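You operate a simulated robot arm through the tools that you are given. There is no shell and no other tool. Be economical: measure what you need, move in short steps, check, and stop when the job is done.

Carry out the task below with a simulated two-armed robot. There is one attempt and no reset: what you move stays moved.

JOB
Test the battery box's newest pack in the holder and keep the reading.
Fine: meter on V, TEST lit, box shut again, the pack stays in the holder; press HOLD once, last.

The check looks at the end state, three seconds after you hand in, the way a careful person would. Anything else that was tipped, shoved, dropped, spilled or broken makes it a failure.

ROBOT AND FRAMES
Two 7-joint arms with two-finger parallel grippers on one trunk, on a base that drives. Base frame: it is fixed to the floor where the robot stands at the start and does not move with it; the origin is under the middle of the robot, x ahead of it, y to its left, z up; the surface under the hand at the start is at about z = 73. Units: cm, rad, N and s.
The left shoulder is at the start at [6, 14.3, 92.6], the right one opposite. With the tool pointing down near the work surface each hand reaches from about 32 to 74 cm from the robot's upright axis, wherever it stands, measured 20 degrees to its own side. Places, roughly: battery box lid [70, -20, 80]; hold button of the meter [60, 0, 80]; light button of the meter [60, 0, 80]; meter dial [50, 0, 80]; pocket of the test holder [50, -10, 80]; test button of the holder [40, -10, 80]; zero button of the meter [60, 0, 80]. Payload 1.57 kg a hand.
Tool frame (each hand has its own): the origin (TCP) lies between the finger pads and is the grasp point; the fingertips stand 3 cm ahead of it; z points along the fingers, y is the line along which they close. The gripper opens to 11 cm. The fingers are 2.4 cm wide and 1.2 cm thick; the gripper's body (4.8 by 11.2 cm) begins 7.8 cm behind the TCP.
Orientation is told as [roll, pitch, yaw] about the base's x, y, z axes, in that order, counted from this pose: with the fingers straight down and closing along the base's y, the tool's x points along the base's -x, its y along +y and its z along -z.

CONTROLS
- The arms move only by the tool nudge_tool. It takes "left_targets", "right_targets" or both (then of equal length, played together; a hand with none holds still); each is a list of rows, each a list of 7 numbers: the shift along the tool's x, y, z in cm, then the turn, a rotation vector about the tool's x, y, z in degrees, then the opening, from 0 (shut) to 1 (fully open). In form: [[x, y, z, wx, wy, wz, hand], ...]. A call has 1 to 8 rows; each row shifts and turns the commanded pose from where the row before left it, along the tool's axes as they then stand. A row lasts 0.2 s, in which the tool goes at most 5 cm and 0.15 rad; a call with a longer step from one row to the next is refused whole, and so is a gripper value outside its range. Where a pose cannot be reached the arm comes as near as it can. A force on the tool above 40 N (or 10 N above the force at the start of the call, whichever is more), or a blocked arm, ends the call early, and 0.2 s more pass. The fingers move at their own pace (about 4.5 cm/s each) and stop on an object; they squeeze with about 21 N. The grip force told is the motor's: it shows also when the fingers shut on nothing. Time passes only in rows, and 0.2 s behind the last, so rows that do not move let the fingers close. It gives the time, the measured TCP pose, the force on the tool (base axes), the opening and the grip force at its end, in the units of the frame above (readings bear some noise), with the torque about the TCP (base axes, N m) and any sound that the robot's microphone picked up, and new pictures: "show" is both (left out), scene, wrist or none (wrist: the cameras of the hands that moved).
- Cameras (640 x 400 px; columns grow to the right, rows downward): "scene" is now at [4.93, -0.71, 153.94]; the picture's right is [-0.11, -0.99, 0.00], its down [-0.73, 0.08, -0.68] and it looks along [0.68, -0.07, -0.73] (base axes); focal length 252 px, centre (320, 200). "left" rides on the left gripper at [7, -1.6, -14.1] in its tool frame; the picture's right is [0.23, 0.97, 0.00], its down [-0.86, 0.20, -0.48] and it looks along [-0.47, 0.11, 0.88] (tool axes); focal length 222 px, centre (320, 200). "right" rides on the right gripper at [7, 1.6, -14.1] in its tool frame; the picture's right is [-0.23, 0.97, 0.00], its down [-0.85, -0.20, -0.48] and it looks along [-0.47, -0.11, 0.88] (tool axes); focal length 222 px, centre (320, 200). There is no depth. A picture from a camera that has moved, and an enlarged one, comes with that camera's place and axes in the base frame and with its lens.
- slide_trunk(by): slides the trunk up (or, below 0, down) by that many cm; the arms and the scene camera ride with it, the base frame stays. It gives what a move gives, with no picture.
- base_move(legs): drives the robot by 1 to 6 legs, each [ahead, left, turn to the left] in cm, cm and rad, along the robot's own axes; the way and the turn of a leg run together, so that a leg with both is an arc; at most 150 cm and 3.142 rad a leg. The arms and the cameras ride along, it lands a little off, and it stops where it bumps. It gives what a move gives, and a new picture of the scene camera.
- turn_head(pan, tilt): turns the head with the scene camera to pan (to the left, within 1.501 rad either way) and tilt (down, from -0.506 to 1.204), counted from straight ahead of the robot. It gives what a move gives, and a new picture of the scene camera.
- enlarge(camera, box): a new picture of the part [left, top, right, bottom] of that camera's present view, enlarged. No time passes.
- job_done(): hands the job in; it is judged then, once.

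Go step by step. Nothing tells you exact positions but the pictures and the camera data: compare them with the known pose of the tool, close in by small moves and look again before you grip or let go. The budget is 120 turns and 260 pictures, counting those below and the enlarged ones. Unless the task says otherwise, let go and move clear before handing in, and close with one line.

The tools are called after "Request:" by a JSON object that holds its "op" and its "data". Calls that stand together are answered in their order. nudge_tool: Moves the arms, as the interface text tells. Its arguments: {"type":"object","properties":{"left_targets":{"type":"array"},"right_targets":{"type":"array"},"show":{"type":"string","enum":["both","scene","wrist","none"]}},"required":[]} The other tools are called the same way: slide_trunk (by) slides the trunk up or down; base_move (legs) drives the base; turn_head (pan, tilt) turns the head that bears the scene camera; enlarge (camera, box) takes an enlarged picture of a part of a camera's view; job_done () hands the job in.

At the start:

```text
clock: 0.0
left_eef_pos: [45.06, 9.98, 104.28]
left_orientation: [-0.002, 0.001, -0.001]
left_force: [0.5, -0.1, -0.9]
left_wrist_torque: [0.0, -0.04, -0.01]
left_finger_gap: 10.99
left_grasp_force: 0.0
right_eef_pos: [47.28, -30.26, 108.18]
right_orientation: [0.001, 0.0, 0.0]
right_force: [0.5, 0.6, -0.5]
right_wrist_torque: [0.01, 0.03, -0.01]
right_finger_gap: 11.01
right_grasp_force: 0.1
trunk travel left (down, up): [-52.5, 6.5]
robot x, y, heading: [0.18, 0.21, -0.003]
head pan, tilt: [-0.106, 0.82]
```

scene: 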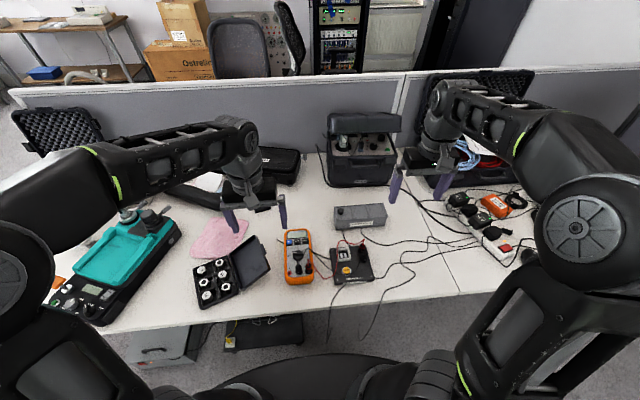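
right: 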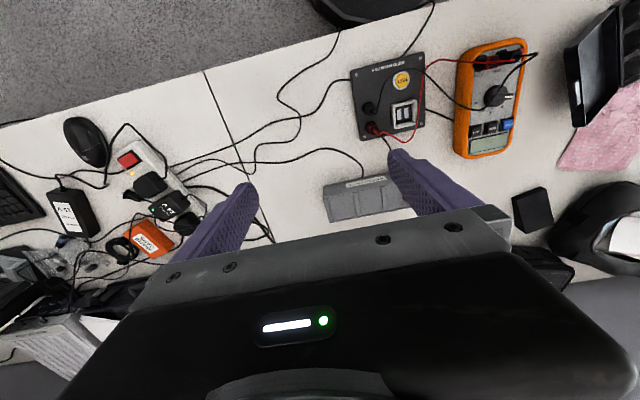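
left: 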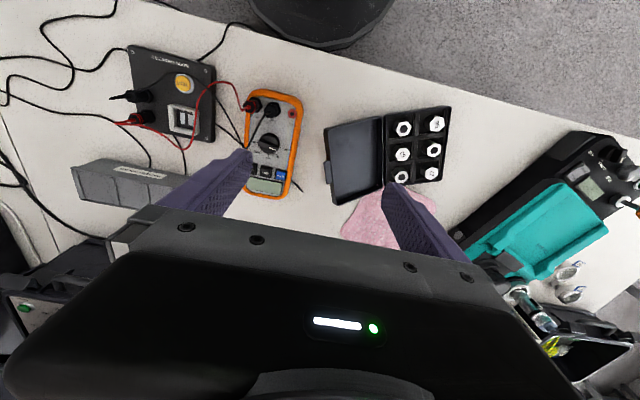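

I see the orange meter, the black test holder with a yellow button, and the grey box behind it, likely the battery box. I'll look closer first.

Request:
{"op": "enlarge", "data": {"camera": "scene", "box": [270, 190, 400, 290]}}

Request:
{"op": "enlarge", "data": {"camera": "right", "box": [310, 30, 550, 230]}}

Request:
{"op": "enlarge", "data": {"camera": "left", "box": [60, 30, 320, 220]}}

```text
4.00 times, centred on (335, 240) of scene
camera zoom: at [4.93, -0.71, 153.94], right [-0.11, -0.99, 0.0], down [-0.73, 0.08, -0.68], along [0.68, -0.07, -0.73], focal length 1008 px, centre (260, 40)
```

zoom: 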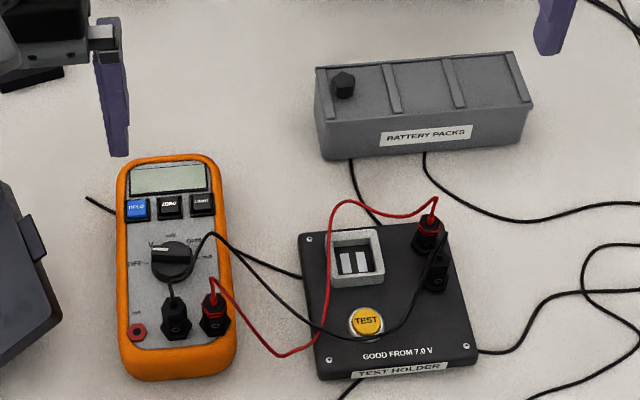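

```text
2.00 times, centred on (430, 130) of right
camera zoom: at [40.31, -28.63, 122.3], right [0.23, 0.97, 0.0], down [0.85, -0.2, 0.48], along [0.47, -0.11, -0.88], focal length 444 px, centre (100, 340)
```

zoom: 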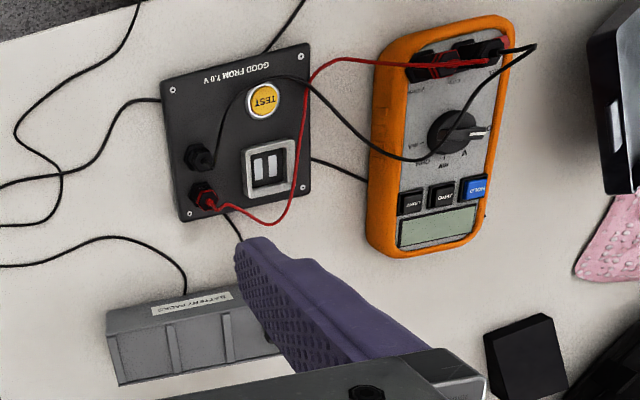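

```text
2.11 times, centred on (190, 125) of left
camera zoom: at [38.13, 8.4, 118.46], right [-0.23, 0.97, 0.0], down [0.86, 0.2, 0.48], along [0.47, 0.11, -0.88], focal length 468 px, centre (594, 358)
```

zoom: 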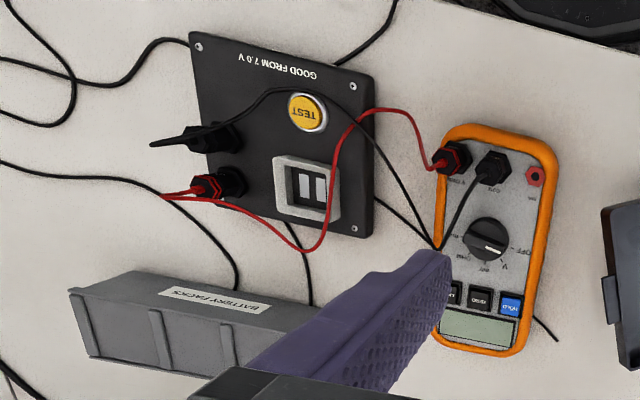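

The box has a knob at its left end, near [66,-15,82]. I'll bring the right hand over it for a closer look and magnify the dial and the lid.

Request:
{"op": "nudge_tool", "data": {"right_targets": [[-2, 2.1, 3.5, 0, 0, 0, 1], [-2, 2.1, 3.5, 0, 0, 0, 1], [-2, 2.1, 3.5, 0, 0, 0, 1], [-2, 2.1, 3.5, 0, 0, 0, 1]], "show": "wrist"}}

Request:
{"op": "enlarge", "data": {"camera": "scene", "box": [280, 225, 330, 290]}}

Request:
{"op": "enlarge", "data": {"camera": "scene", "box": [330, 195, 394, 235]}}

```text
clock: 1.0
left_eef_pos: [45.01, 10.17, 104.35]
left_orientation: [-0.001, 0.001, 0.0]
left_force: [0.0, -0.1, -0.2]
left_wrist_torque: [0.05, 0.01, -0.02]
left_finger_gap: 11.01
left_grasp_force: 0.1
right_eef_pos: [55.25, -21.85, 94.14]
right_orientation: [-0.001, 0.0, 0.0]
right_force: [0.3, 0.2, 0.7]
right_wrist_torque: [-0.03, 0.0, 0.02]
right_finger_gap: 10.98
right_grasp_force: 0.1
trunk travel left (down, up): [-52.5, 6.5]
robot x, y, heading: [-0.18, -0.33, -0.003]
head pan, tilt: [-0.106, 0.82]
camera right: at [48.29, -20.17, 108.29], right [0.23, 0.97, 0.0], down [0.85, -0.2, 0.48], along [0.47, -0.11, -0.88], focal length 222 px, centre (320, 200)
```

right: 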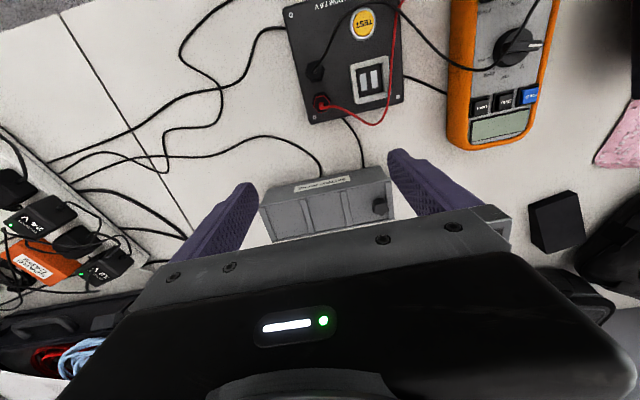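

```text
6.15 times, centred on (305, 258) of scene
camera zoom: at [5.02, -0.69, 153.94], right [-0.11, -0.99, 0.0], down [-0.73, 0.08, -0.68], along [0.68, -0.07, -0.73], focal length 1550 px, centre (412, -154)
```

zoom: 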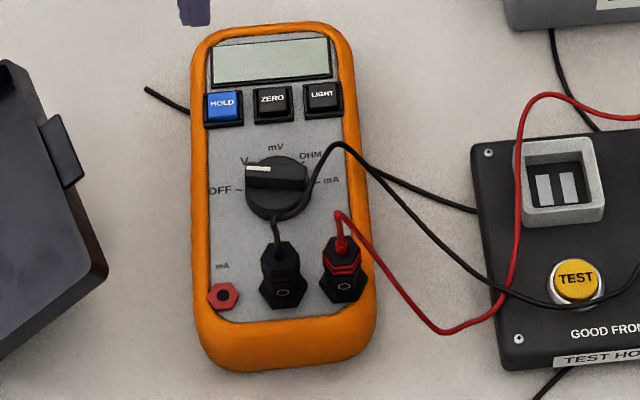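

```text
10.00 times, centred on (362, 215) of scene
camera zoom: at [5.02, -0.69, 153.94], right [-0.11, -0.99, 0.0], down [-0.73, 0.08, -0.68], along [0.68, -0.07, -0.73], focal length 2519 px, centre (-100, 50)
```

zoom: 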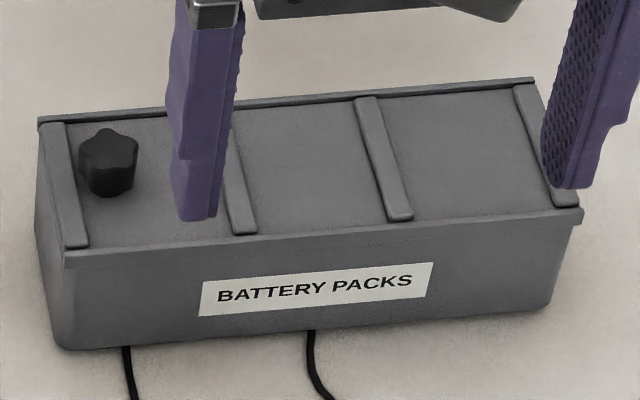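

The lid has a black knob at its left end; the dial's pointer is still unclear. I'll zoom in on both from the wrist camera.

Request:
{"op": "enlarge", "data": {"camera": "right", "box": [240, 150, 410, 250]}}

Request:
{"op": "enlarge", "data": {"camera": "right", "box": [430, 0, 580, 150]}}

```text
3.76 times, centred on (325, 200) of right
camera zoom: at [48.29, -20.17, 108.29], right [0.23, 0.97, 0.0], down [0.85, -0.2, 0.48], along [0.47, -0.11, -0.88], focal length 836 px, centre (301, 200)
```

zoom: 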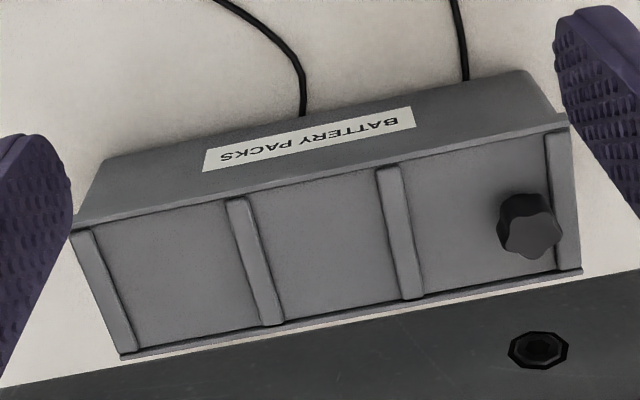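

```text
2.67 times, centred on (505, 75) of right
camera zoom: at [48.29, -20.17, 108.29], right [0.23, 0.97, 0.0], down [0.85, -0.2, 0.48], along [0.47, -0.11, -0.88], focal length 592 px, centre (-173, 533)
```

zoom: 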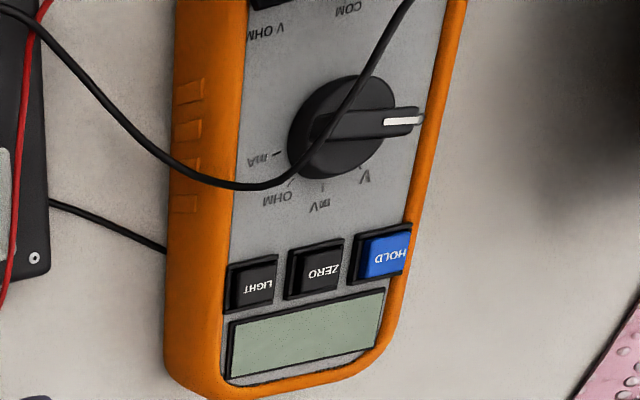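

The dial is at OFF (V is one step clockwise), and the lid knob is at about [66.6,-15.1, top 81.2]. Next I move the right hand above the knob and bring the left hand round for a side view of the lid.

Request:
{"op": "nudge_tool", "data": {"right_targets": [[-3, 1.7, 1, 0, 0, 0, 0.7], [-3, 1.7, 1, 0, 0, 0, 0.45], [-3, 1.7, 1, 0, 0, 0, 0.45], [-2.3, 1.6, 1, 0, 0, 0, 0.45], [0, 0, 1, 0, 0, 0, 0.45]], "show": "both"}}

Request:
{"op": "enlarge", "data": {"camera": "scene", "box": [330, 185, 400, 235]}}

Request:
{"op": "enlarge", "data": {"camera": "right", "box": [220, 100, 420, 260]}}

```text
clock: 2.2
left_eef_pos: [44.95, 10.04, 104.14]
left_orientation: [-0.001, 0.001, 0.001]
left_force: [0.0, 0.3, 0.6]
left_wrist_torque: [-0.01, 0.0, 0.02]
left_finger_gap: 11.0
left_grasp_force: 0.1
right_eef_pos: [66.64, -15.2, 89.27]
right_orientation: [-0.002, 0.0, 0.001]
right_force: [1.0, 0.2, -0.3]
right_wrist_torque: [-0.02, -0.02, -0.02]
right_finger_gap: 4.95
right_grasp_force: 0.0
trunk travel left (down, up): [-52.5, 6.5]
robot x, y, heading: [-0.04, -0.01, -0.004]
head pan, tilt: [-0.106, 0.82]
camera scene: at [4.93, -0.72, 153.94], right [-0.11, -0.99, 0.0], down [-0.73, 0.08, -0.68], along [0.68, -0.07, -0.73], focal length 252 px, centre (320, 200)
camera right: at [59.57, -13.5, 103.32], right [0.23, 0.97, 0.0], down [0.85, -0.2, 0.48], along [0.47, -0.11, -0.88], focal length 222 px, centre (320, 200)
```

scene: 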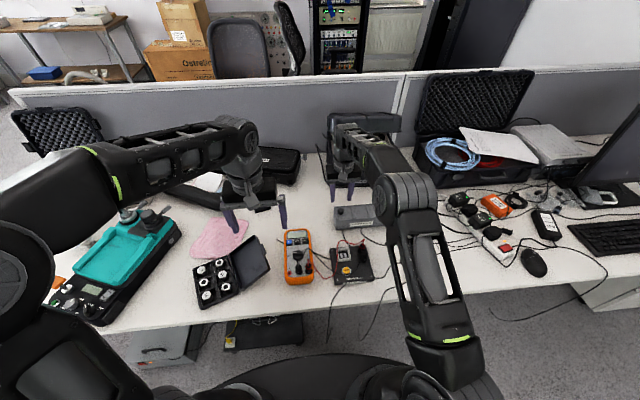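
right: 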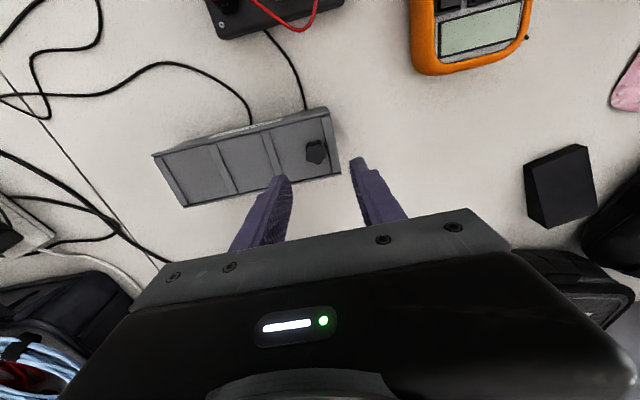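

```text
8.00 times, centred on (365, 210) of scene
camera zoom: at [4.93, -0.72, 153.94], right [-0.11, -0.99, 0.0], down [-0.73, 0.08, -0.68], along [0.68, -0.07, -0.73], focal length 2015 px, centre (-40, 120)
```

zoom: 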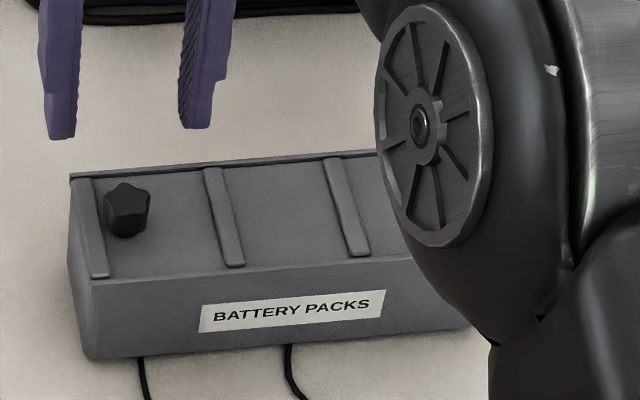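

```text
2.50 times, centred on (320, 180) of right
camera zoom: at [59.57, -13.5, 103.32], right [0.23, 0.97, 0.0], down [0.85, -0.2, 0.48], along [0.47, -0.11, -0.88], focal length 555 px, centre (320, 250)
```

zoom: 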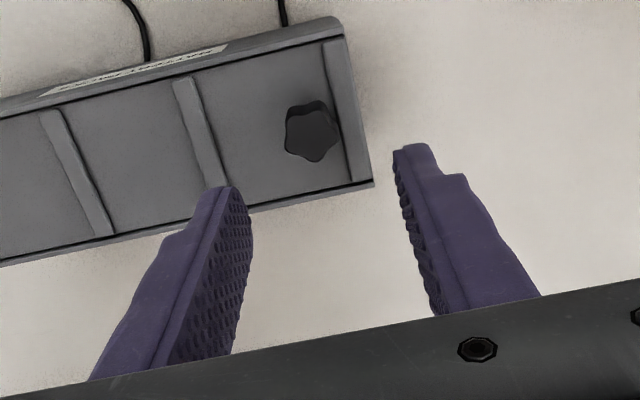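

The hand is well over the knob, which I put at about [66.25,-15.25]. I lower over it and look before closing.

Request:
{"op": "nudge_tool", "data": {"right_targets": [[0.35, 0, 2, 0, 0, 0, 0.45], [0, 0, 2, 0, 0, 0, 0.45], [0, 0, 2.2, 0, 0, 0, 0.45]], "show": "wrist"}}

Request:
{"op": "enlarge", "data": {"camera": "scene", "box": [325, 185, 395, 235]}}

Request:
{"op": "enlarge", "data": {"camera": "right", "box": [220, 100, 420, 260]}}

```text
clock: 3.0
left_eef_pos: [45.06, 10.05, 104.35]
left_orientation: [-0.001, 0.0, -0.001]
left_force: [0.0, 0.4, -0.6]
left_wrist_torque: [0.01, -0.05, -0.02]
left_finger_gap: 11.0
left_grasp_force: 0.0
right_eef_pos: [66.33, -15.14, 82.86]
right_orientation: [0.001, 0.0, -0.001]
right_force: [-0.1, 0.3, -0.8]
right_wrist_torque: [0.04, 0.01, 0.03]
right_finger_gap: 4.96
right_grasp_force: 0.1
trunk travel left (down, up): [-52.5, 6.5]
robot x, y, heading: [-0.01, 0.01, 0.001]
head pan, tilt: [-0.106, 0.82]
camera right: at [59.32, -13.5, 97.04], right [0.23, 0.97, 0.0], down [0.85, -0.2, 0.48], along [0.47, -0.11, -0.88], focal length 222 px, centre (320, 200)
```

right: 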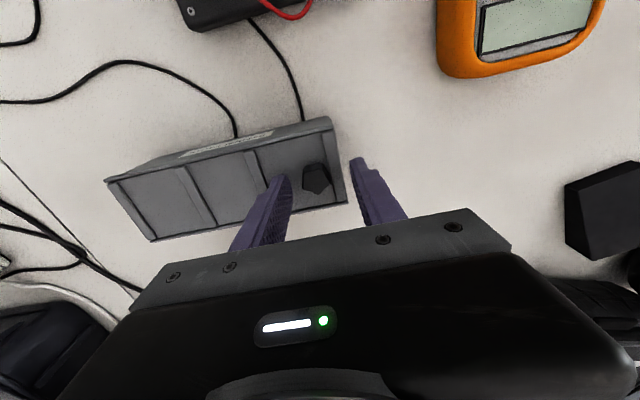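

```text
8.00 times, centred on (360, 210) of scene
camera zoom: at [4.97, -0.71, 153.94], right [-0.11, -0.99, 0.0], down [-0.73, 0.08, -0.68], along [0.68, -0.07, -0.73], focal length 2015 px, centre (0, 120)
```

zoom: 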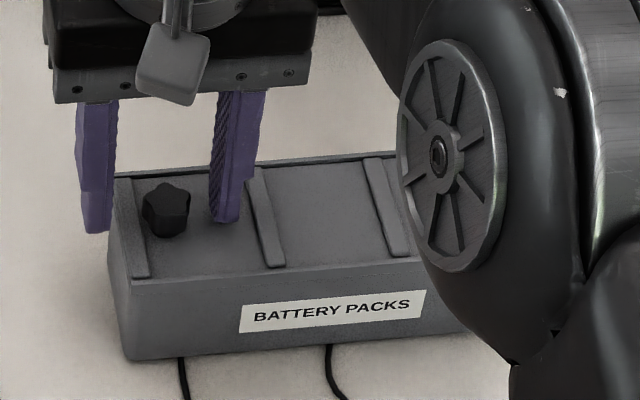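

```text
2.50 times, centred on (320, 180) of right
camera zoom: at [59.32, -13.5, 97.04], right [0.23, 0.97, 0.0], down [0.85, -0.2, 0.48], along [0.47, -0.11, -0.88], focal length 555 px, centre (320, 250)
```

zoom: 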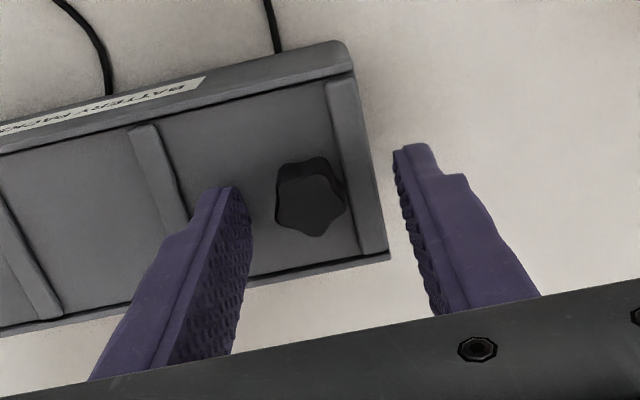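

Fingers straddle the knob with tips at about mid-knob. I close on it.

Request:
{"op": "nudge_tool", "data": {"right_targets": [[0.2, -0.1, 0.3, 0, 0, 0, 0.3], [0, 0, 0, 0, 0, 0, 0.15], [0, 0, 0, 0, 0, 0, 0.1], [0, 0, 0, 0, 0, 0, 0.1]], "show": "wrist"}}

```text
clock: 4.0
left_eef_pos: [45.02, 10.08, 104.33]
left_orientation: [0.0, -0.001, -0.001]
left_force: [0.1, -0.6, 0.0]
left_wrist_torque: [0.0, 0.01, 0.0]
left_finger_gap: 11.02
left_grasp_force: 0.0
right_eef_pos: [66.15, -15.41, 82.56]
right_orientation: [0.001, -0.002, 0.0]
right_force: [1.4, -6.8, 0.1]
right_wrist_torque: [-0.12, -0.23, -0.01]
right_finger_gap: 2.22
right_grasp_force: 21.1
trunk travel left (down, up): [-52.5, 6.5]
robot x, y, heading: [0.19, -0.04, -0.004]
head pan, tilt: [-0.106, 0.82]
camera right: at [59.1, -13.74, 96.77], right [0.23, 0.97, 0.0], down [0.85, -0.2, 0.48], along [0.47, -0.11, -0.88], focal length 222 px, centre (320, 200)
```

right: 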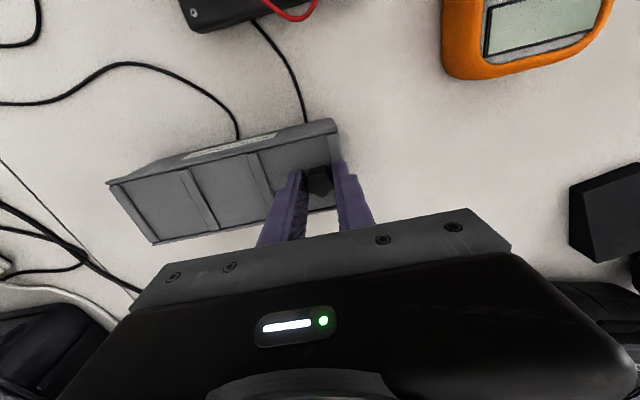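

The knob is held at 2.2 cm. I now test the lid gently, first a small lift.

Request:
{"op": "nudge_tool", "data": {"right_targets": [[0, -0.1, -0.25, 0, 0, 0, 0.1], [0, 0, -0.25, 0, 0, 0, 0.1]], "show": "none"}}

Request:
{"op": "enlarge", "data": {"camera": "scene", "box": [325, 185, 395, 235]}}

```text
clock: 4.6
left_eef_pos: [44.96, 9.91, 104.26]
left_orientation: [0.001, -0.001, 0.0]
left_force: [0.5, 0.6, -0.7]
left_wrist_torque: [0.02, 0.0, -0.02]
left_finger_gap: 11.03
left_grasp_force: 0.2
right_eef_pos: [65.99, -15.31, 82.98]
right_orientation: [0.0, 0.003, 0.001]
right_force: [-0.2, -1.6, -6.8]
right_wrist_torque: [0.25, -0.06, -0.07]
right_finger_gap: 2.26
right_grasp_force: 20.9
trunk travel left (down, up): [-52.5, 6.5]
robot x, y, heading: [0.08, 0.31, -0.005]
head pan, tilt: [-0.106, 0.82]
```

```text
8.00 times, centred on (360, 210) of scene
camera zoom: at [5.01, -0.73, 153.93], right [-0.11, -0.99, 0.0], down [-0.73, 0.08, -0.68], along [0.68, -0.07, -0.73], focal length 2015 px, centre (0, 120)
```

zoom: 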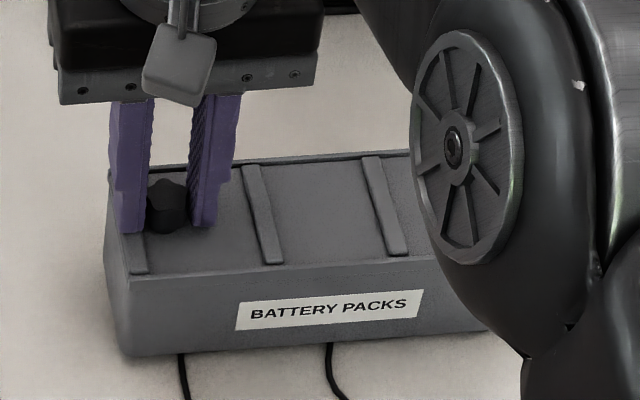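

A 0.4 cm rise met 7 N. I check closely whether the lid rose or the fingers just slipped.

Request:
{"op": "enlarge", "data": {"camera": "scene", "box": [334, 195, 362, 232]}}

Request:
{"op": "enlarge", "data": {"camera": "right", "box": [90, 100, 390, 260]}}

```text
10.81 times, centred on (348, 214) of scene
camera zoom: at [5.01, -0.73, 153.93], right [-0.11, -0.99, 0.0], down [-0.73, 0.08, -0.68], along [0.68, -0.07, -0.73], focal length 2723 px, centre (17, 54)
```

zoom: 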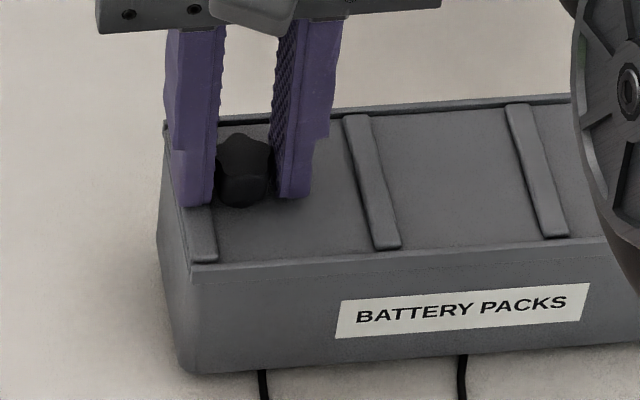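

```text
2.13 times, centred on (240, 180) of right
camera zoom: at [59.1, -13.69, 97.19], right [0.23, 0.97, 0.0], down [0.86, -0.2, 0.48], along [0.46, -0.11, -0.88], focal length 474 px, centre (491, 243)
```

zoom: 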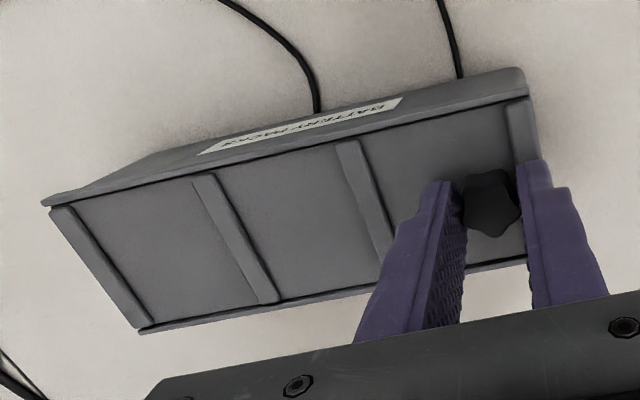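

The lid sits between front and back rails, so it most likely slides lengthwise. I set the knob back down and try a small slide to the left (+y).

Request:
{"op": "nudge_tool", "data": {"right_targets": [[-0.1, 0, 0.4, 0, 0, 0, 0.1], [0, 0.4, 0, 0, 0, 0, 0.1], [0, 0.4, 0, 0, 0, 0, 0.1]], "show": "none"}}

Request:
{"op": "enlarge", "data": {"camera": "scene", "box": [334, 195, 362, 232]}}

```text
clock: 5.4
left_eef_pos: [45.05, 10.05, 104.37]
left_orientation: [0.0, 0.001, 0.002]
left_force: [0.8, 1.4, 0.1]
left_wrist_torque: [-0.01, 0.01, -0.02]
left_finger_gap: 10.99
left_grasp_force: 0.0
right_eef_pos: [66.11, -14.52, 82.62]
right_orientation: [-0.001, 0.0, 0.0]
right_force: [0.5, -0.6, -3.2]
right_wrist_torque: [-0.06, -0.09, -0.04]
right_finger_gap: 2.23
right_grasp_force: 21.1
trunk travel left (down, up): [-52.5, 6.5]
robot x, y, heading: [0.28, -0.32, -0.004]
head pan, tilt: [-0.106, 0.82]
```

```text
10.81 times, centred on (348, 214) of scene
camera zoom: at [4.99, -0.69, 153.94], right [-0.11, -0.99, 0.0], down [-0.73, 0.08, -0.68], along [0.68, -0.07, -0.73], focal length 2723 px, centre (17, 54)
```

zoom: 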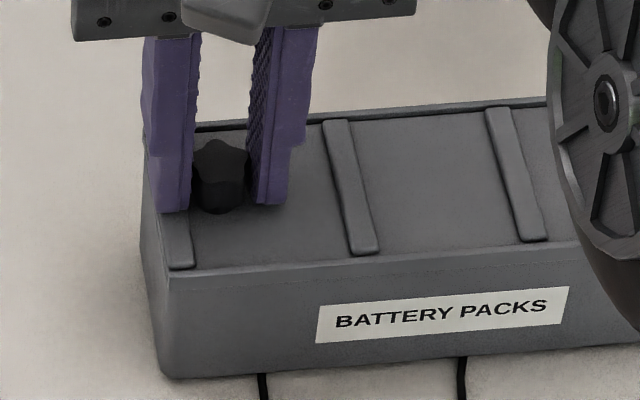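

The whole box moved 0.8 cm left, so the lid doesn't open that way. I go back right and a bit further.

Request:
{"op": "nudge_tool", "data": {"right_targets": [[0, -0.4, 0, 0, 0, 0, 0.1], [0, -0.4, 0, 0, 0, 0, 0.1], [0, -0.4, 0, 0, 0, 0, 0.1], [0, -0.4, 0, 0, 0, 0, 0.1]], "show": "none"}}

Request:
{"op": "enlarge", "data": {"camera": "scene", "box": [334, 195, 362, 232]}}

```text
clock: 6.4
left_eef_pos: [45.05, 10.07, 104.23]
left_orientation: [0.001, 0.0, 0.002]
left_force: [-0.4, -0.9, 0.8]
left_wrist_torque: [0.02, -0.01, 0.01]
left_finger_gap: 11.02
left_grasp_force: 0.1
right_eef_pos: [66.18, -16.05, 82.84]
right_orientation: [0.001, 0.0, 0.0]
right_force: [0.1, -0.3, -6.5]
right_wrist_torque: [0.14, -0.02, -0.06]
right_finger_gap: 2.25
right_grasp_force: 21.2
trunk travel left (down, up): [-52.5, 6.5]
robot x, y, heading: [0.19, 0.2, -0.0]
head pan, tilt: [-0.106, 0.82]
```

```text
10.81 times, centred on (348, 214) of scene
camera zoom: at [4.99, -0.72, 153.94], right [-0.11, -0.99, 0.0], down [-0.73, 0.08, -0.68], along [0.68, -0.07, -0.73], focal length 2723 px, centre (17, 54)
```

zoom: 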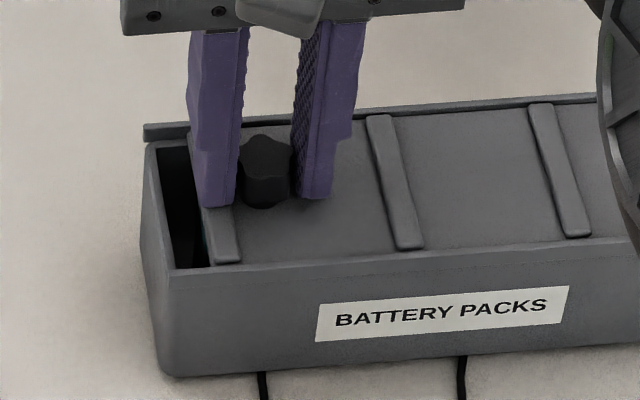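

The lid slides right. I continue, slightly lower, checking midway.

Request:
{"op": "nudge_tool", "data": {"right_targets": [[0, -0.7, 0.15, 0, 0, 0, 0.1], [0, -0.8, 0, 0, 0, 0, 0.1], [0, -0.8, 0, 0, 0, 0, 0.1], [0, -0.8, 0, 0, 0, 0, 0.1], [0, -0.8, 0, 0, 0, 0, 0.1], [0, -0.8, 0, 0, 0, 0, 0.1]], "show": "none"}}

Request:
{"op": "enlarge", "data": {"camera": "scene", "box": [325, 185, 395, 235]}}

```text
clock: 7.8
left_eef_pos: [45.0, 10.06, 104.33]
left_orientation: [0.0, 0.001, 0.0]
left_force: [0.9, 0.4, -0.7]
left_wrist_torque: [0.02, 0.01, 0.0]
left_finger_gap: 10.99
left_grasp_force: 0.1
right_eef_pos: [66.2, -20.83, 82.61]
right_orientation: [0.0, -0.002, -0.001]
right_force: [-0.8, 0.1, 4.0]
right_wrist_torque: [0.07, 0.45, -0.04]
right_finger_gap: 2.27
right_grasp_force: 21.3
trunk travel left (down, up): [-52.5, 6.5]
robot x, y, heading: [-0.0, 0.08, -0.002]
head pan, tilt: [-0.106, 0.82]
```

```text
8.00 times, centred on (360, 210) of scene
camera zoom: at [4.88, -0.7, 153.95], right [-0.11, -0.99, 0.0], down [-0.73, 0.08, -0.68], along [0.68, -0.07, -0.73], focal length 2015 px, centre (0, 120)
```

zoom: 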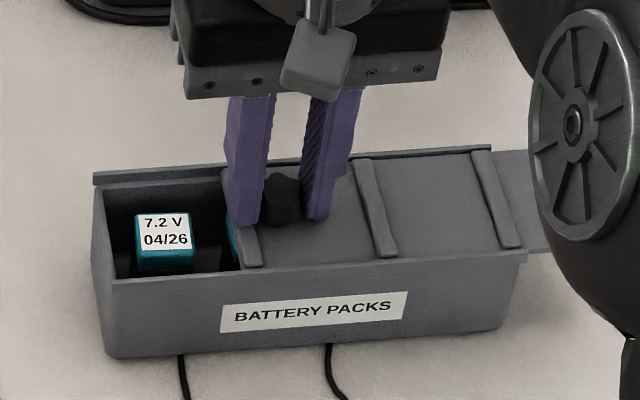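

First pack reads "7.2 V 04/26". I keep sliding to see the others.

Request:
{"op": "nudge_tool", "data": {"right_targets": [[0, -0.8, 0, 0, 0, 0, 0.1], [0, -0.8, 0, 0, 0, 0, 0.1], [0, -0.8, 0, 0, 0, 0, 0.1], [0, -0.8, 0, 0, 0, 0, 0.1], [0, -0.8, 0, 0, 0, 0, 0.1], [0, -0.8, 0, 0, 0, 0, 0.1]], "show": "none"}}

Request:
{"op": "enlarge", "data": {"camera": "scene", "box": [325, 185, 395, 235]}}

```text
clock: 9.2
left_eef_pos: [45.0, 10.0, 104.46]
left_orientation: [0.0, -0.001, 0.001]
left_force: [-0.2, -0.4, 0.1]
left_wrist_torque: [-0.01, -0.03, -0.01]
left_finger_gap: 11.01
left_grasp_force: 0.0
right_eef_pos: [66.2, -25.72, 82.62]
right_orientation: [0.001, -0.003, 0.001]
right_force: [-6.1, 0.5, 8.0]
right_wrist_torque: [0.05, 0.17, -0.02]
right_finger_gap: 2.24
right_grasp_force: 20.8
trunk travel left (down, up): [-52.5, 6.5]
robot x, y, heading: [0.1, 0.13, -0.0]
head pan, tilt: [-0.106, 0.82]
```

```text
8.00 times, centred on (360, 210) of scene
camera zoom: at [4.78, -0.68, 153.95], right [-0.11, -0.99, 0.0], down [-0.73, 0.08, -0.68], along [0.68, -0.07, -0.73], focal length 2015 px, centre (0, 120)
```

zoom: 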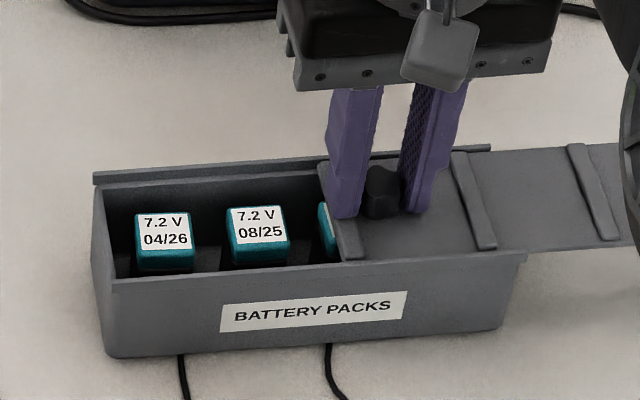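

Second reads 08/25; a third is coming into view. I ease the side load and slide on.

Request:
{"op": "nudge_tool", "data": {"right_targets": [[0.15, -0.5, -0.1, 0, 0, 0, 0.1], [0, -0.8, 0, 0, 0, 0, 0.1], [0, -0.8, 0, 0, 0, 0, 0.1], [0, -0.8, 0, 0, 0, 0, 0.1], [0, -0.8, 0, 0, 0, 0, 0.1]], "show": "scene"}}

Request:
{"op": "enlarge", "data": {"camera": "scene", "box": [325, 185, 395, 235]}}

```text
clock: 10.4
left_eef_pos: [45.08, 10.06, 104.38]
left_orientation: [0.002, 0.001, 0.0]
left_force: [0.1, -0.4, -1.1]
left_wrist_torque: [-0.02, 0.0, 0.0]
left_finger_gap: 11.01
left_grasp_force: 0.1
right_eef_pos: [66.14, -29.28, 82.69]
right_orientation: [-0.001, 0.0, 0.0]
right_force: [2.9, 0.7, 1.2]
right_wrist_torque: [0.02, -0.51, -0.02]
right_finger_gap: 2.23
right_grasp_force: 20.7
trunk travel left (down, up): [-52.5, 6.5]
robot x, y, heading: [0.19, -0.03, -0.007]
head pan, tilt: [-0.106, 0.82]
camera scene: at [4.96, -0.71, 153.94], right [-0.11, -0.99, 0.0], down [-0.73, 0.08, -0.68], along [0.68, -0.07, -0.73], focal length 252 px, centre (320, 200)
```

scene: 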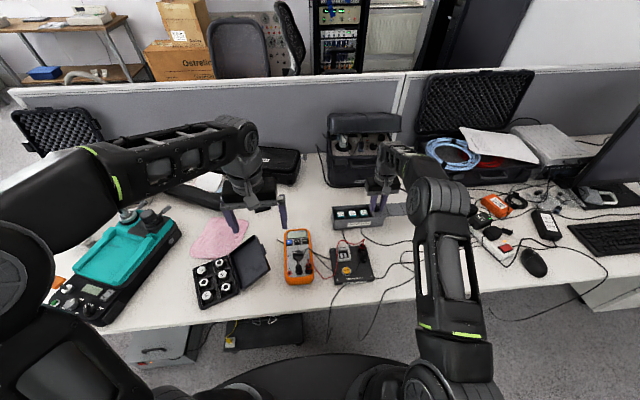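

```text
8.00 times, centred on (360, 210) of scene
camera zoom: at [4.96, -0.71, 153.94], right [-0.11, -0.99, 0.0], down [-0.73, 0.08, -0.68], along [0.68, -0.07, -0.73], focal length 2015 px, centre (0, 120)
```

zoom: 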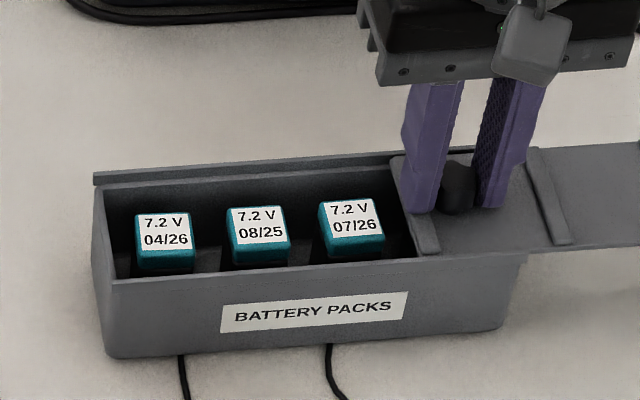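

07/26 is newest so far, but there's room for a fourth. I slide on a little more.

Request:
{"op": "nudge_tool", "data": {"right_targets": [[0, -0.8, 0, 0, 0, 0, 0.1], [0, -0.8, 0, 0, 0, 0, 0.1], [0, -0.8, 0, 0, 0, 0, 0.1], [0, -0.8, 0, 0, 0, 0, 0.1]], "show": "none"}}

Request:
{"op": "enlarge", "data": {"camera": "scene", "box": [325, 185, 395, 235]}}

```text
clock: 11.4
left_eef_pos: [45.12, 10.01, 104.23]
left_orientation: [-0.001, 0.0, -0.001]
left_force: [-0.7, 0.1, -0.6]
left_wrist_torque: [-0.01, -0.01, 0.0]
left_finger_gap: 10.99
left_grasp_force: 0.0
right_eef_pos: [66.07, -32.53, 82.7]
right_orientation: [0.0, 0.001, -0.001]
right_force: [0.9, 0.7, -2.7]
right_wrist_torque: [0.03, -0.3, -0.08]
right_finger_gap: 2.25
right_grasp_force: 21.3
trunk travel left (down, up): [-52.5, 6.5]
robot x, y, heading: [-0.02, 0.16, -0.001]
head pan, tilt: [-0.106, 0.82]
```

```text
8.00 times, centred on (360, 210) of scene
camera zoom: at [4.97, -0.72, 153.93], right [-0.11, -0.99, 0.0], down [-0.73, 0.08, -0.68], along [0.68, -0.07, -0.73], focal length 2015 px, centre (0, 120)
```

zoom: 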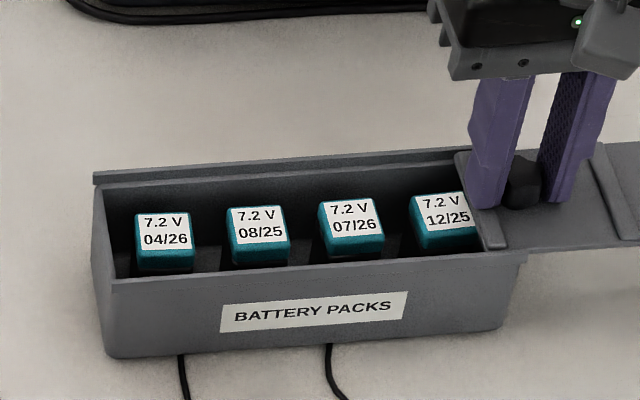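

Four packs: 04/26, 08/25, 07/26, 12/25, so the third (07/26) is the newest. I slide the lid back so it is better supported, then let go of the knob and check it stays.

Request:
{"op": "nudge_tool", "data": {"right_targets": [[0, 0.8, 0, 0, 0, 0, 0.1], [0, 0.8, 0, 0, 0, 0, 0.1], [0, 0.8, 0, 0, 0, 0, 0.1], [0, 0.8, 0, 0, 0, 0, 0.1], [0, 0, 0, 0, 0, 0, 0.24], [0, 0, 0, 0, 0, 0, 0.3]], "show": "none"}}

Request:
{"op": "enlarge", "data": {"camera": "scene", "box": [325, 175, 437, 245]}}

Request:
{"op": "enlarge", "data": {"camera": "right", "box": [220, 60, 520, 250]}}

```text
clock: 12.8
left_eef_pos: [45.02, 10.02, 104.29]
left_orientation: [0.0, 0.0, -0.002]
left_force: [-0.5, 0.4, -1.0]
left_wrist_torque: [-0.01, 0.03, 0.03]
left_finger_gap: 10.99
left_grasp_force: 0.1
right_eef_pos: [65.94, -29.35, 82.84]
right_orientation: [0.002, 0.0, 0.0]
right_force: [-2.0, 0.2, 0.5]
right_wrist_torque: [0.02, 0.02, 0.0]
right_finger_gap: 3.28
right_grasp_force: 0.1
trunk travel left (down, up): [-52.5, 6.5]
robot x, y, heading: [0.09, 0.21, -0.0]
head pan, tilt: [-0.106, 0.82]
```

```text
5.71 times, centred on (381, 210) of scene
camera zoom: at [4.94, -0.7, 153.94], right [-0.11, -0.99, 0.0], down [-0.73, 0.08, -0.68], along [0.68, -0.07, -0.73], focal length 1439 px, centre (-29, 143)
```

zoom: 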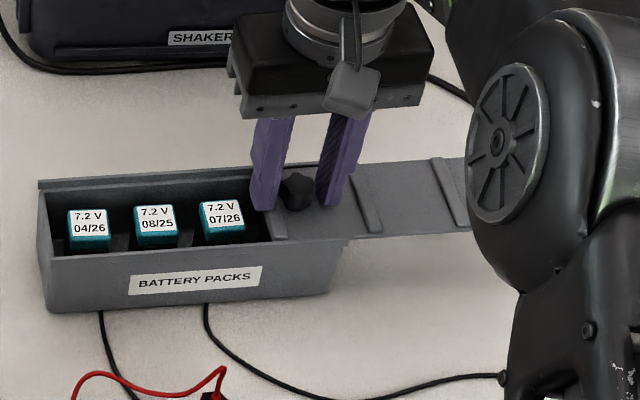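

```text
2.11 times, centred on (370, 155) of right
camera zoom: at [58.96, -27.69, 96.87], right [0.23, 0.97, 0.0], down [0.85, -0.2, 0.48], along [0.47, -0.11, -0.88], focal length 468 px, centre (215, 295)
```

zoom: 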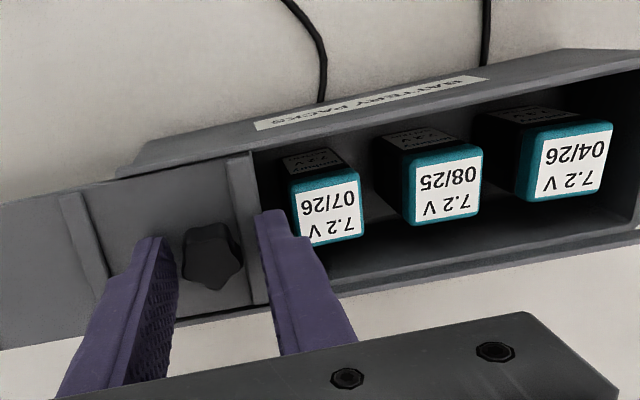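

The lid stays put on its own. I lift off, move over the 07/26 pack at about [66.4,-24.5, top 78], and turn the hand 90° so the fingers go in front of and behind the pack.

Request:
{"op": "nudge_tool", "data": {"right_targets": [[0, 0, -3, 0, 0, 0, 0.3], [0, 0, -4, 0, 0, 0, 0.3], [-0.2, 2.4, -2, 0, 0, 0, 0.3], [-0.2, 2.4, 0, 0, 0, 0, 0.3], [0, 0, 0, 0, 0, 8.5, 0.3], [0, 0, 0, 0, 0, 8.5, 0.3], [0, 0, 0, 0, 0, 8.5, 0.3], [0, 0, 0, 0, 0, 8.5, 0.3]], "show": "none"}}

Request:
{"op": "nudge_tool", "data": {"right_targets": [[0, 0, 0, 0, 0, 8.5, 0.3], [0, 0, 0, 0, 0, 8.5, 0.3], [0, 0, 0, 0, 0, 8.5, 0.3], [0, 0, 0, 0, 0, 8.5, 0.3], [0, 0, 0, 0, 0, 8.5, 0.3], [0, 0, 0, 0, 0, 8.5, 0.3], [0, 0, 0, 0, 0, 5, 0.3]], "show": "both"}}

Request:
{"op": "enlarge", "data": {"camera": "right", "box": [200, 60, 440, 260]}}

Request:
{"op": "enlarge", "data": {"camera": "scene", "box": [325, 185, 395, 235]}}

```text
clock: 14.6
left_eef_pos: [45.01, 10.03, 104.32]
left_orientation: [0.0, -0.001, 0.0]
left_force: [-0.3, 0.8, 1.0]
left_wrist_torque: [-0.03, 0.03, -0.04]
left_finger_gap: 11.03
left_grasp_force: 0.0
right_eef_pos: [66.31, -24.63, 91.79]
right_orientation: [-0.002, -0.001, -0.595]
right_force: [-0.2, -0.3, 0.3]
right_wrist_torque: [0.0, 0.02, 0.0]
right_finger_gap: 3.3
right_grasp_force: 0.0
trunk travel left (down, up): [-52.5, 6.5]
robot x, y, heading: [0.3, -0.29, 0.0]
head pan, tilt: [-0.106, 0.82]
```

```text
clock: 16.2
left_eef_pos: [45.04, 10.08, 104.25]
left_orientation: [0.0, 0.0, -0.001]
left_force: [0.5, -0.3, -0.7]
left_wrist_torque: [0.01, 0.04, -0.03]
left_finger_gap: 10.99
left_grasp_force: 0.0
right_eef_pos: [66.35, -24.43, 91.7]
right_orientation: [0.003, 0.002, -1.573]
right_force: [0.1, -0.4, 0.2]
right_wrist_torque: [0.02, -0.02, 0.02]
right_finger_gap: 3.3
right_grasp_force: 0.0
trunk travel left (down, up): [-52.5, 6.5]
robot x, y, heading: [-0.1, 0.09, 0.002]
head pan, tilt: [-0.106, 0.82]
camera scene: at [4.94, -0.7, 153.94], right [-0.11, -0.99, 0.0], down [-0.73, 0.08, -0.68], along [0.68, -0.07, -0.73], focal length 252 px, centre (320, 200)
camera right: at [68.08, -17.57, 105.87], right [0.97, -0.23, 0.0], down [-0.2, -0.86, 0.48], along [-0.11, -0.47, -0.88], focal length 222 px, centre (320, 200)
```

scene: 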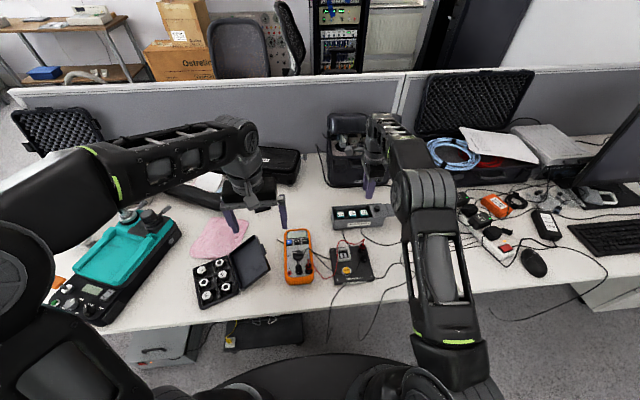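
right: 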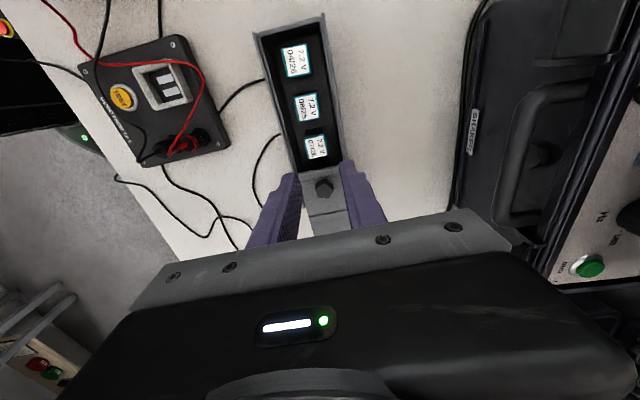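

```text
2.00 times, centred on (320, 160) of right
camera zoom: at [68.08, -17.57, 105.87], right [0.97, -0.23, 0.0], down [-0.2, -0.86, 0.48], along [-0.11, -0.47, -0.88], focal length 444 px, centre (320, 280)
```

zoom: 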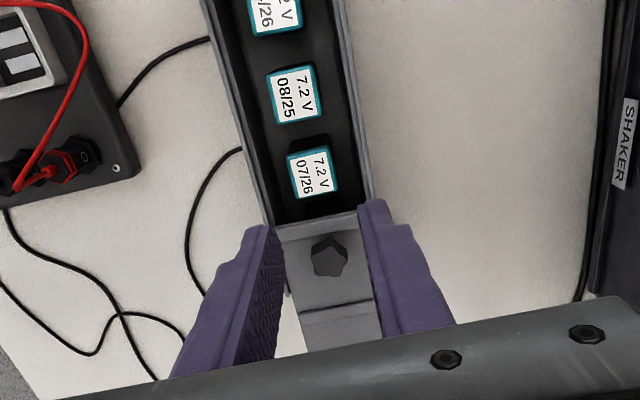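

```text
8.00 times, centred on (360, 210) of scene
camera zoom: at [4.94, -0.7, 153.94], right [-0.11, -0.99, 0.0], down [-0.73, 0.08, -0.68], along [0.68, -0.07, -0.73], focal length 2015 px, centre (0, 120)
```

zoom: 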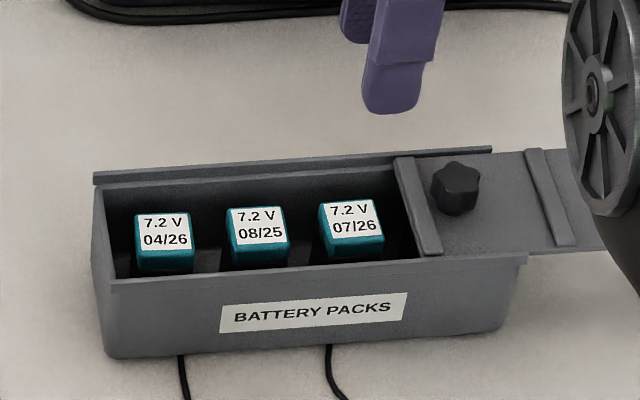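

From this view the gap between packs (~1.9 cm) is roomier than front/back (~1.5 cm), so I'll grip the pack side to side. For that the lid needs about 1 cm more opening, so I turn back and go down over the knob again.

Request:
{"op": "nudge_tool", "data": {"right_targets": [[0, 0, 0, 0, 0, -8.5, 0.35], [0, 0, 0, 0, 0, -8.5, 0.35], [0, 0, 0, 0, 0, -8.5, 0.35], [0, 0, 0, 0, 0, -8.5, 0.35], [0, 0, 0, 0, 0, -8.5, 0.35], [0, 0, 0, 0, 0, -8.5, 0.35], [0, 0, 0, 0, 0, -8.5, 0.35], [0, 0, 0, 0, 0, -8.5, 0.35]], "show": "none"}}

Request:
{"op": "nudge_tool", "data": {"right_targets": [[0, 0, 0, 0, 0, -8.5, 0.35], [0, 0, 0, 0, 0, -8.5, 0.35], [0, 0, 0, 0, 0, -5, 0.35], [0.1, -2.5, 1, 0, 0, 0, 0.35], [0.1, -2.4, 2.5, 0, 0, 0, 0.35]], "show": "wrist"}}

```text
clock: 18.0
left_eef_pos: [45.02, 9.97, 104.37]
left_orientation: [-0.001, -0.001, 0.0]
left_force: [-0.1, 0.0, -0.4]
left_wrist_torque: [-0.03, -0.02, -0.03]
left_finger_gap: 11.02
left_grasp_force: 0.1
right_eef_pos: [66.45, -24.51, 91.59]
right_orientation: [0.001, 0.0, -0.381]
right_force: [0.3, -0.3, 0.5]
right_wrist_torque: [0.0, 0.03, 0.0]
right_finger_gap: 3.86
right_grasp_force: 0.0
trunk travel left (down, up): [-52.5, 6.5]
robot x, y, heading: [0.23, 0.01, 0.001]
head pan, tilt: [-0.106, 0.82]
```

```text
clock: 19.2
left_eef_pos: [45.18, 10.01, 104.23]
left_orientation: [0.002, -0.001, 0.0]
left_force: [-0.3, 0.4, 0.0]
left_wrist_torque: [-0.02, 0.03, 0.0]
left_finger_gap: 10.99
left_grasp_force: 0.1
right_eef_pos: [66.28, -29.37, 88.23]
right_orientation: [-0.001, -0.002, 0.002]
right_force: [0.1, 0.1, 0.3]
right_wrist_torque: [-0.02, 0.0, 0.01]
right_finger_gap: 3.87
right_grasp_force: 0.1
trunk travel left (down, up): [-52.5, 6.5]
robot x, y, heading: [0.34, 0.08, 0.0]
head pan, tilt: [-0.106, 0.82]
camera right: at [59.32, -27.75, 102.39], right [0.23, 0.97, 0.0], down [0.86, -0.2, 0.48], along [0.47, -0.11, -0.88], focal length 222 px, centre (320, 200)
```

right: 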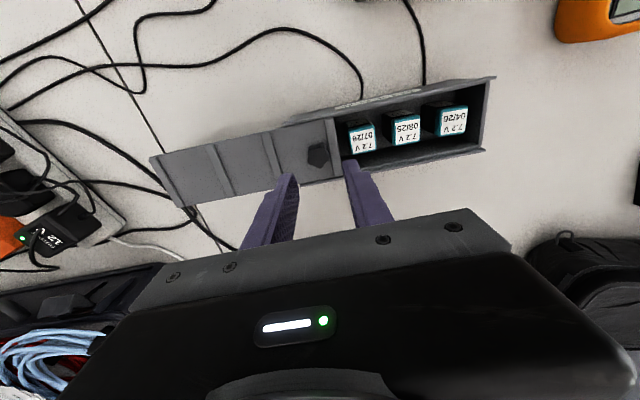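

Hand is centred over the knob. I go down around it and push it about 1 cm right, then lift away.

Request:
{"op": "nudge_tool", "data": {"right_targets": [[0.1, 0, 2.7, 0, 0, 0, 0.35], [0.1, 0, 2.7, 0, 0, 0, 0.35], [0, -0.6, 0, 0, 0, 0, 0.35], [0, -0.6, 0, 0, 0, 0, 0.35], [0, -0.7, 0, 0, 0, 0, 0.35], [0, 0.5, 0, 0, 0, 0, 0.35]], "show": "none"}}

Request:
{"op": "enlarge", "data": {"camera": "scene", "box": [325, 185, 395, 235]}}

```text
clock: 20.6
left_eef_pos: [45.01, 10.17, 104.23]
left_orientation: [0.001, 0.0, 0.0]
left_force: [0.7, -0.4, 0.1]
left_wrist_torque: [0.0, -0.03, -0.02]
left_finger_gap: 11.01
left_grasp_force: 0.0
right_eef_pos: [65.95, -30.86, 82.72]
right_orientation: [-0.001, -0.001, 0.0]
right_force: [0.6, -0.5, 0.0]
right_wrist_torque: [0.05, -0.01, 0.02]
right_finger_gap: 3.84
right_grasp_force: 0.0
trunk travel left (down, up): [-52.5, 6.5]
robot x, y, heading: [0.27, 0.37, 0.001]
head pan, tilt: [-0.106, 0.82]
```

```text
8.00 times, centred on (360, 210) of scene
camera zoom: at [4.94, -0.68, 153.94], right [-0.11, -0.99, 0.0], down [-0.73, 0.08, -0.68], along [0.68, -0.07, -0.73], focal length 2015 px, centre (0, 120)
```

zoom: 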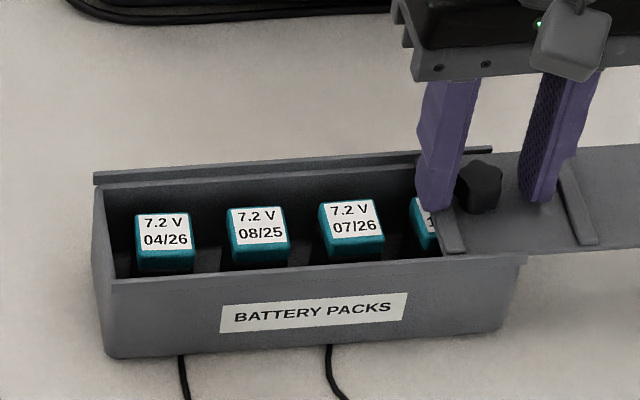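

Lid clears the pack gap now. I lift and centre over the 07/26 pack with a 3.8 cm opening.

Request:
{"op": "nudge_tool", "data": {"right_targets": [[0, 0, -3, 0, 0, 0, 0.345], [0, 2.1, -3, 0, 0, 0, 0.345], [0, 2.1, 0, 0, 0, 0, 0.345], [-0.15, 2.0, 0, 0, 0, 0, 0.345], [0, 0, 0.7, 0, 0, 0, 0.345]], "show": "none"}}

Request:
{"op": "enlarge", "data": {"camera": "right", "box": [220, 60, 440, 260]}}

Request:
{"op": "enlarge", "data": {"camera": "scene", "box": [325, 185, 395, 235]}}

```text
clock: 21.8
left_eef_pos: [44.98, 10.0, 104.42]
left_orientation: [0.001, 0.0, 0.0]
left_force: [0.3, 0.4, 0.2]
left_wrist_torque: [-0.04, 0.01, 0.01]
left_finger_gap: 11.01
left_grasp_force: 0.1
right_eef_pos: [66.18, -24.76, 88.02]
right_orientation: [0.0, 0.0, -0.001]
right_force: [-0.3, -0.1, -0.2]
right_wrist_torque: [0.03, -0.03, -0.02]
right_finger_gap: 3.78
right_grasp_force: 0.1
trunk travel left (down, up): [-52.5, 6.5]
robot x, y, heading: [0.23, 0.28, 0.001]
head pan, tilt: [-0.106, 0.82]
```

```text
2.00 times, centred on (330, 160) of right
camera zoom: at [59.16, -23.08, 102.23], right [0.23, 0.97, 0.0], down [0.85, -0.2, 0.48], along [0.47, -0.11, -0.88], focal length 444 px, centre (300, 280)
```

zoom: 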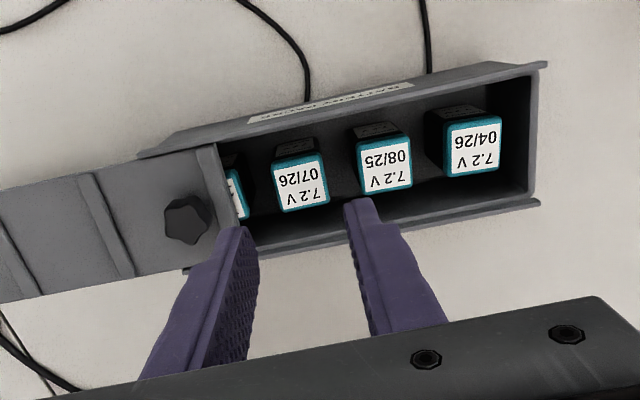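

```text
8.00 times, centred on (360, 210) of scene
camera zoom: at [4.95, -0.74, 153.94], right [-0.11, -0.99, 0.0], down [-0.73, 0.08, -0.68], along [0.68, -0.07, -0.73], focal length 2015 px, centre (0, 120)
```

zoom: 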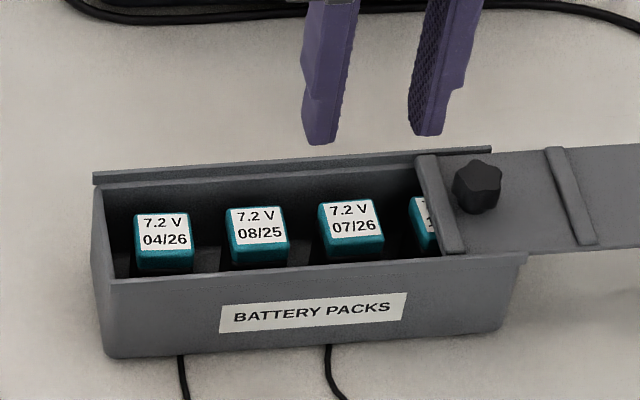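

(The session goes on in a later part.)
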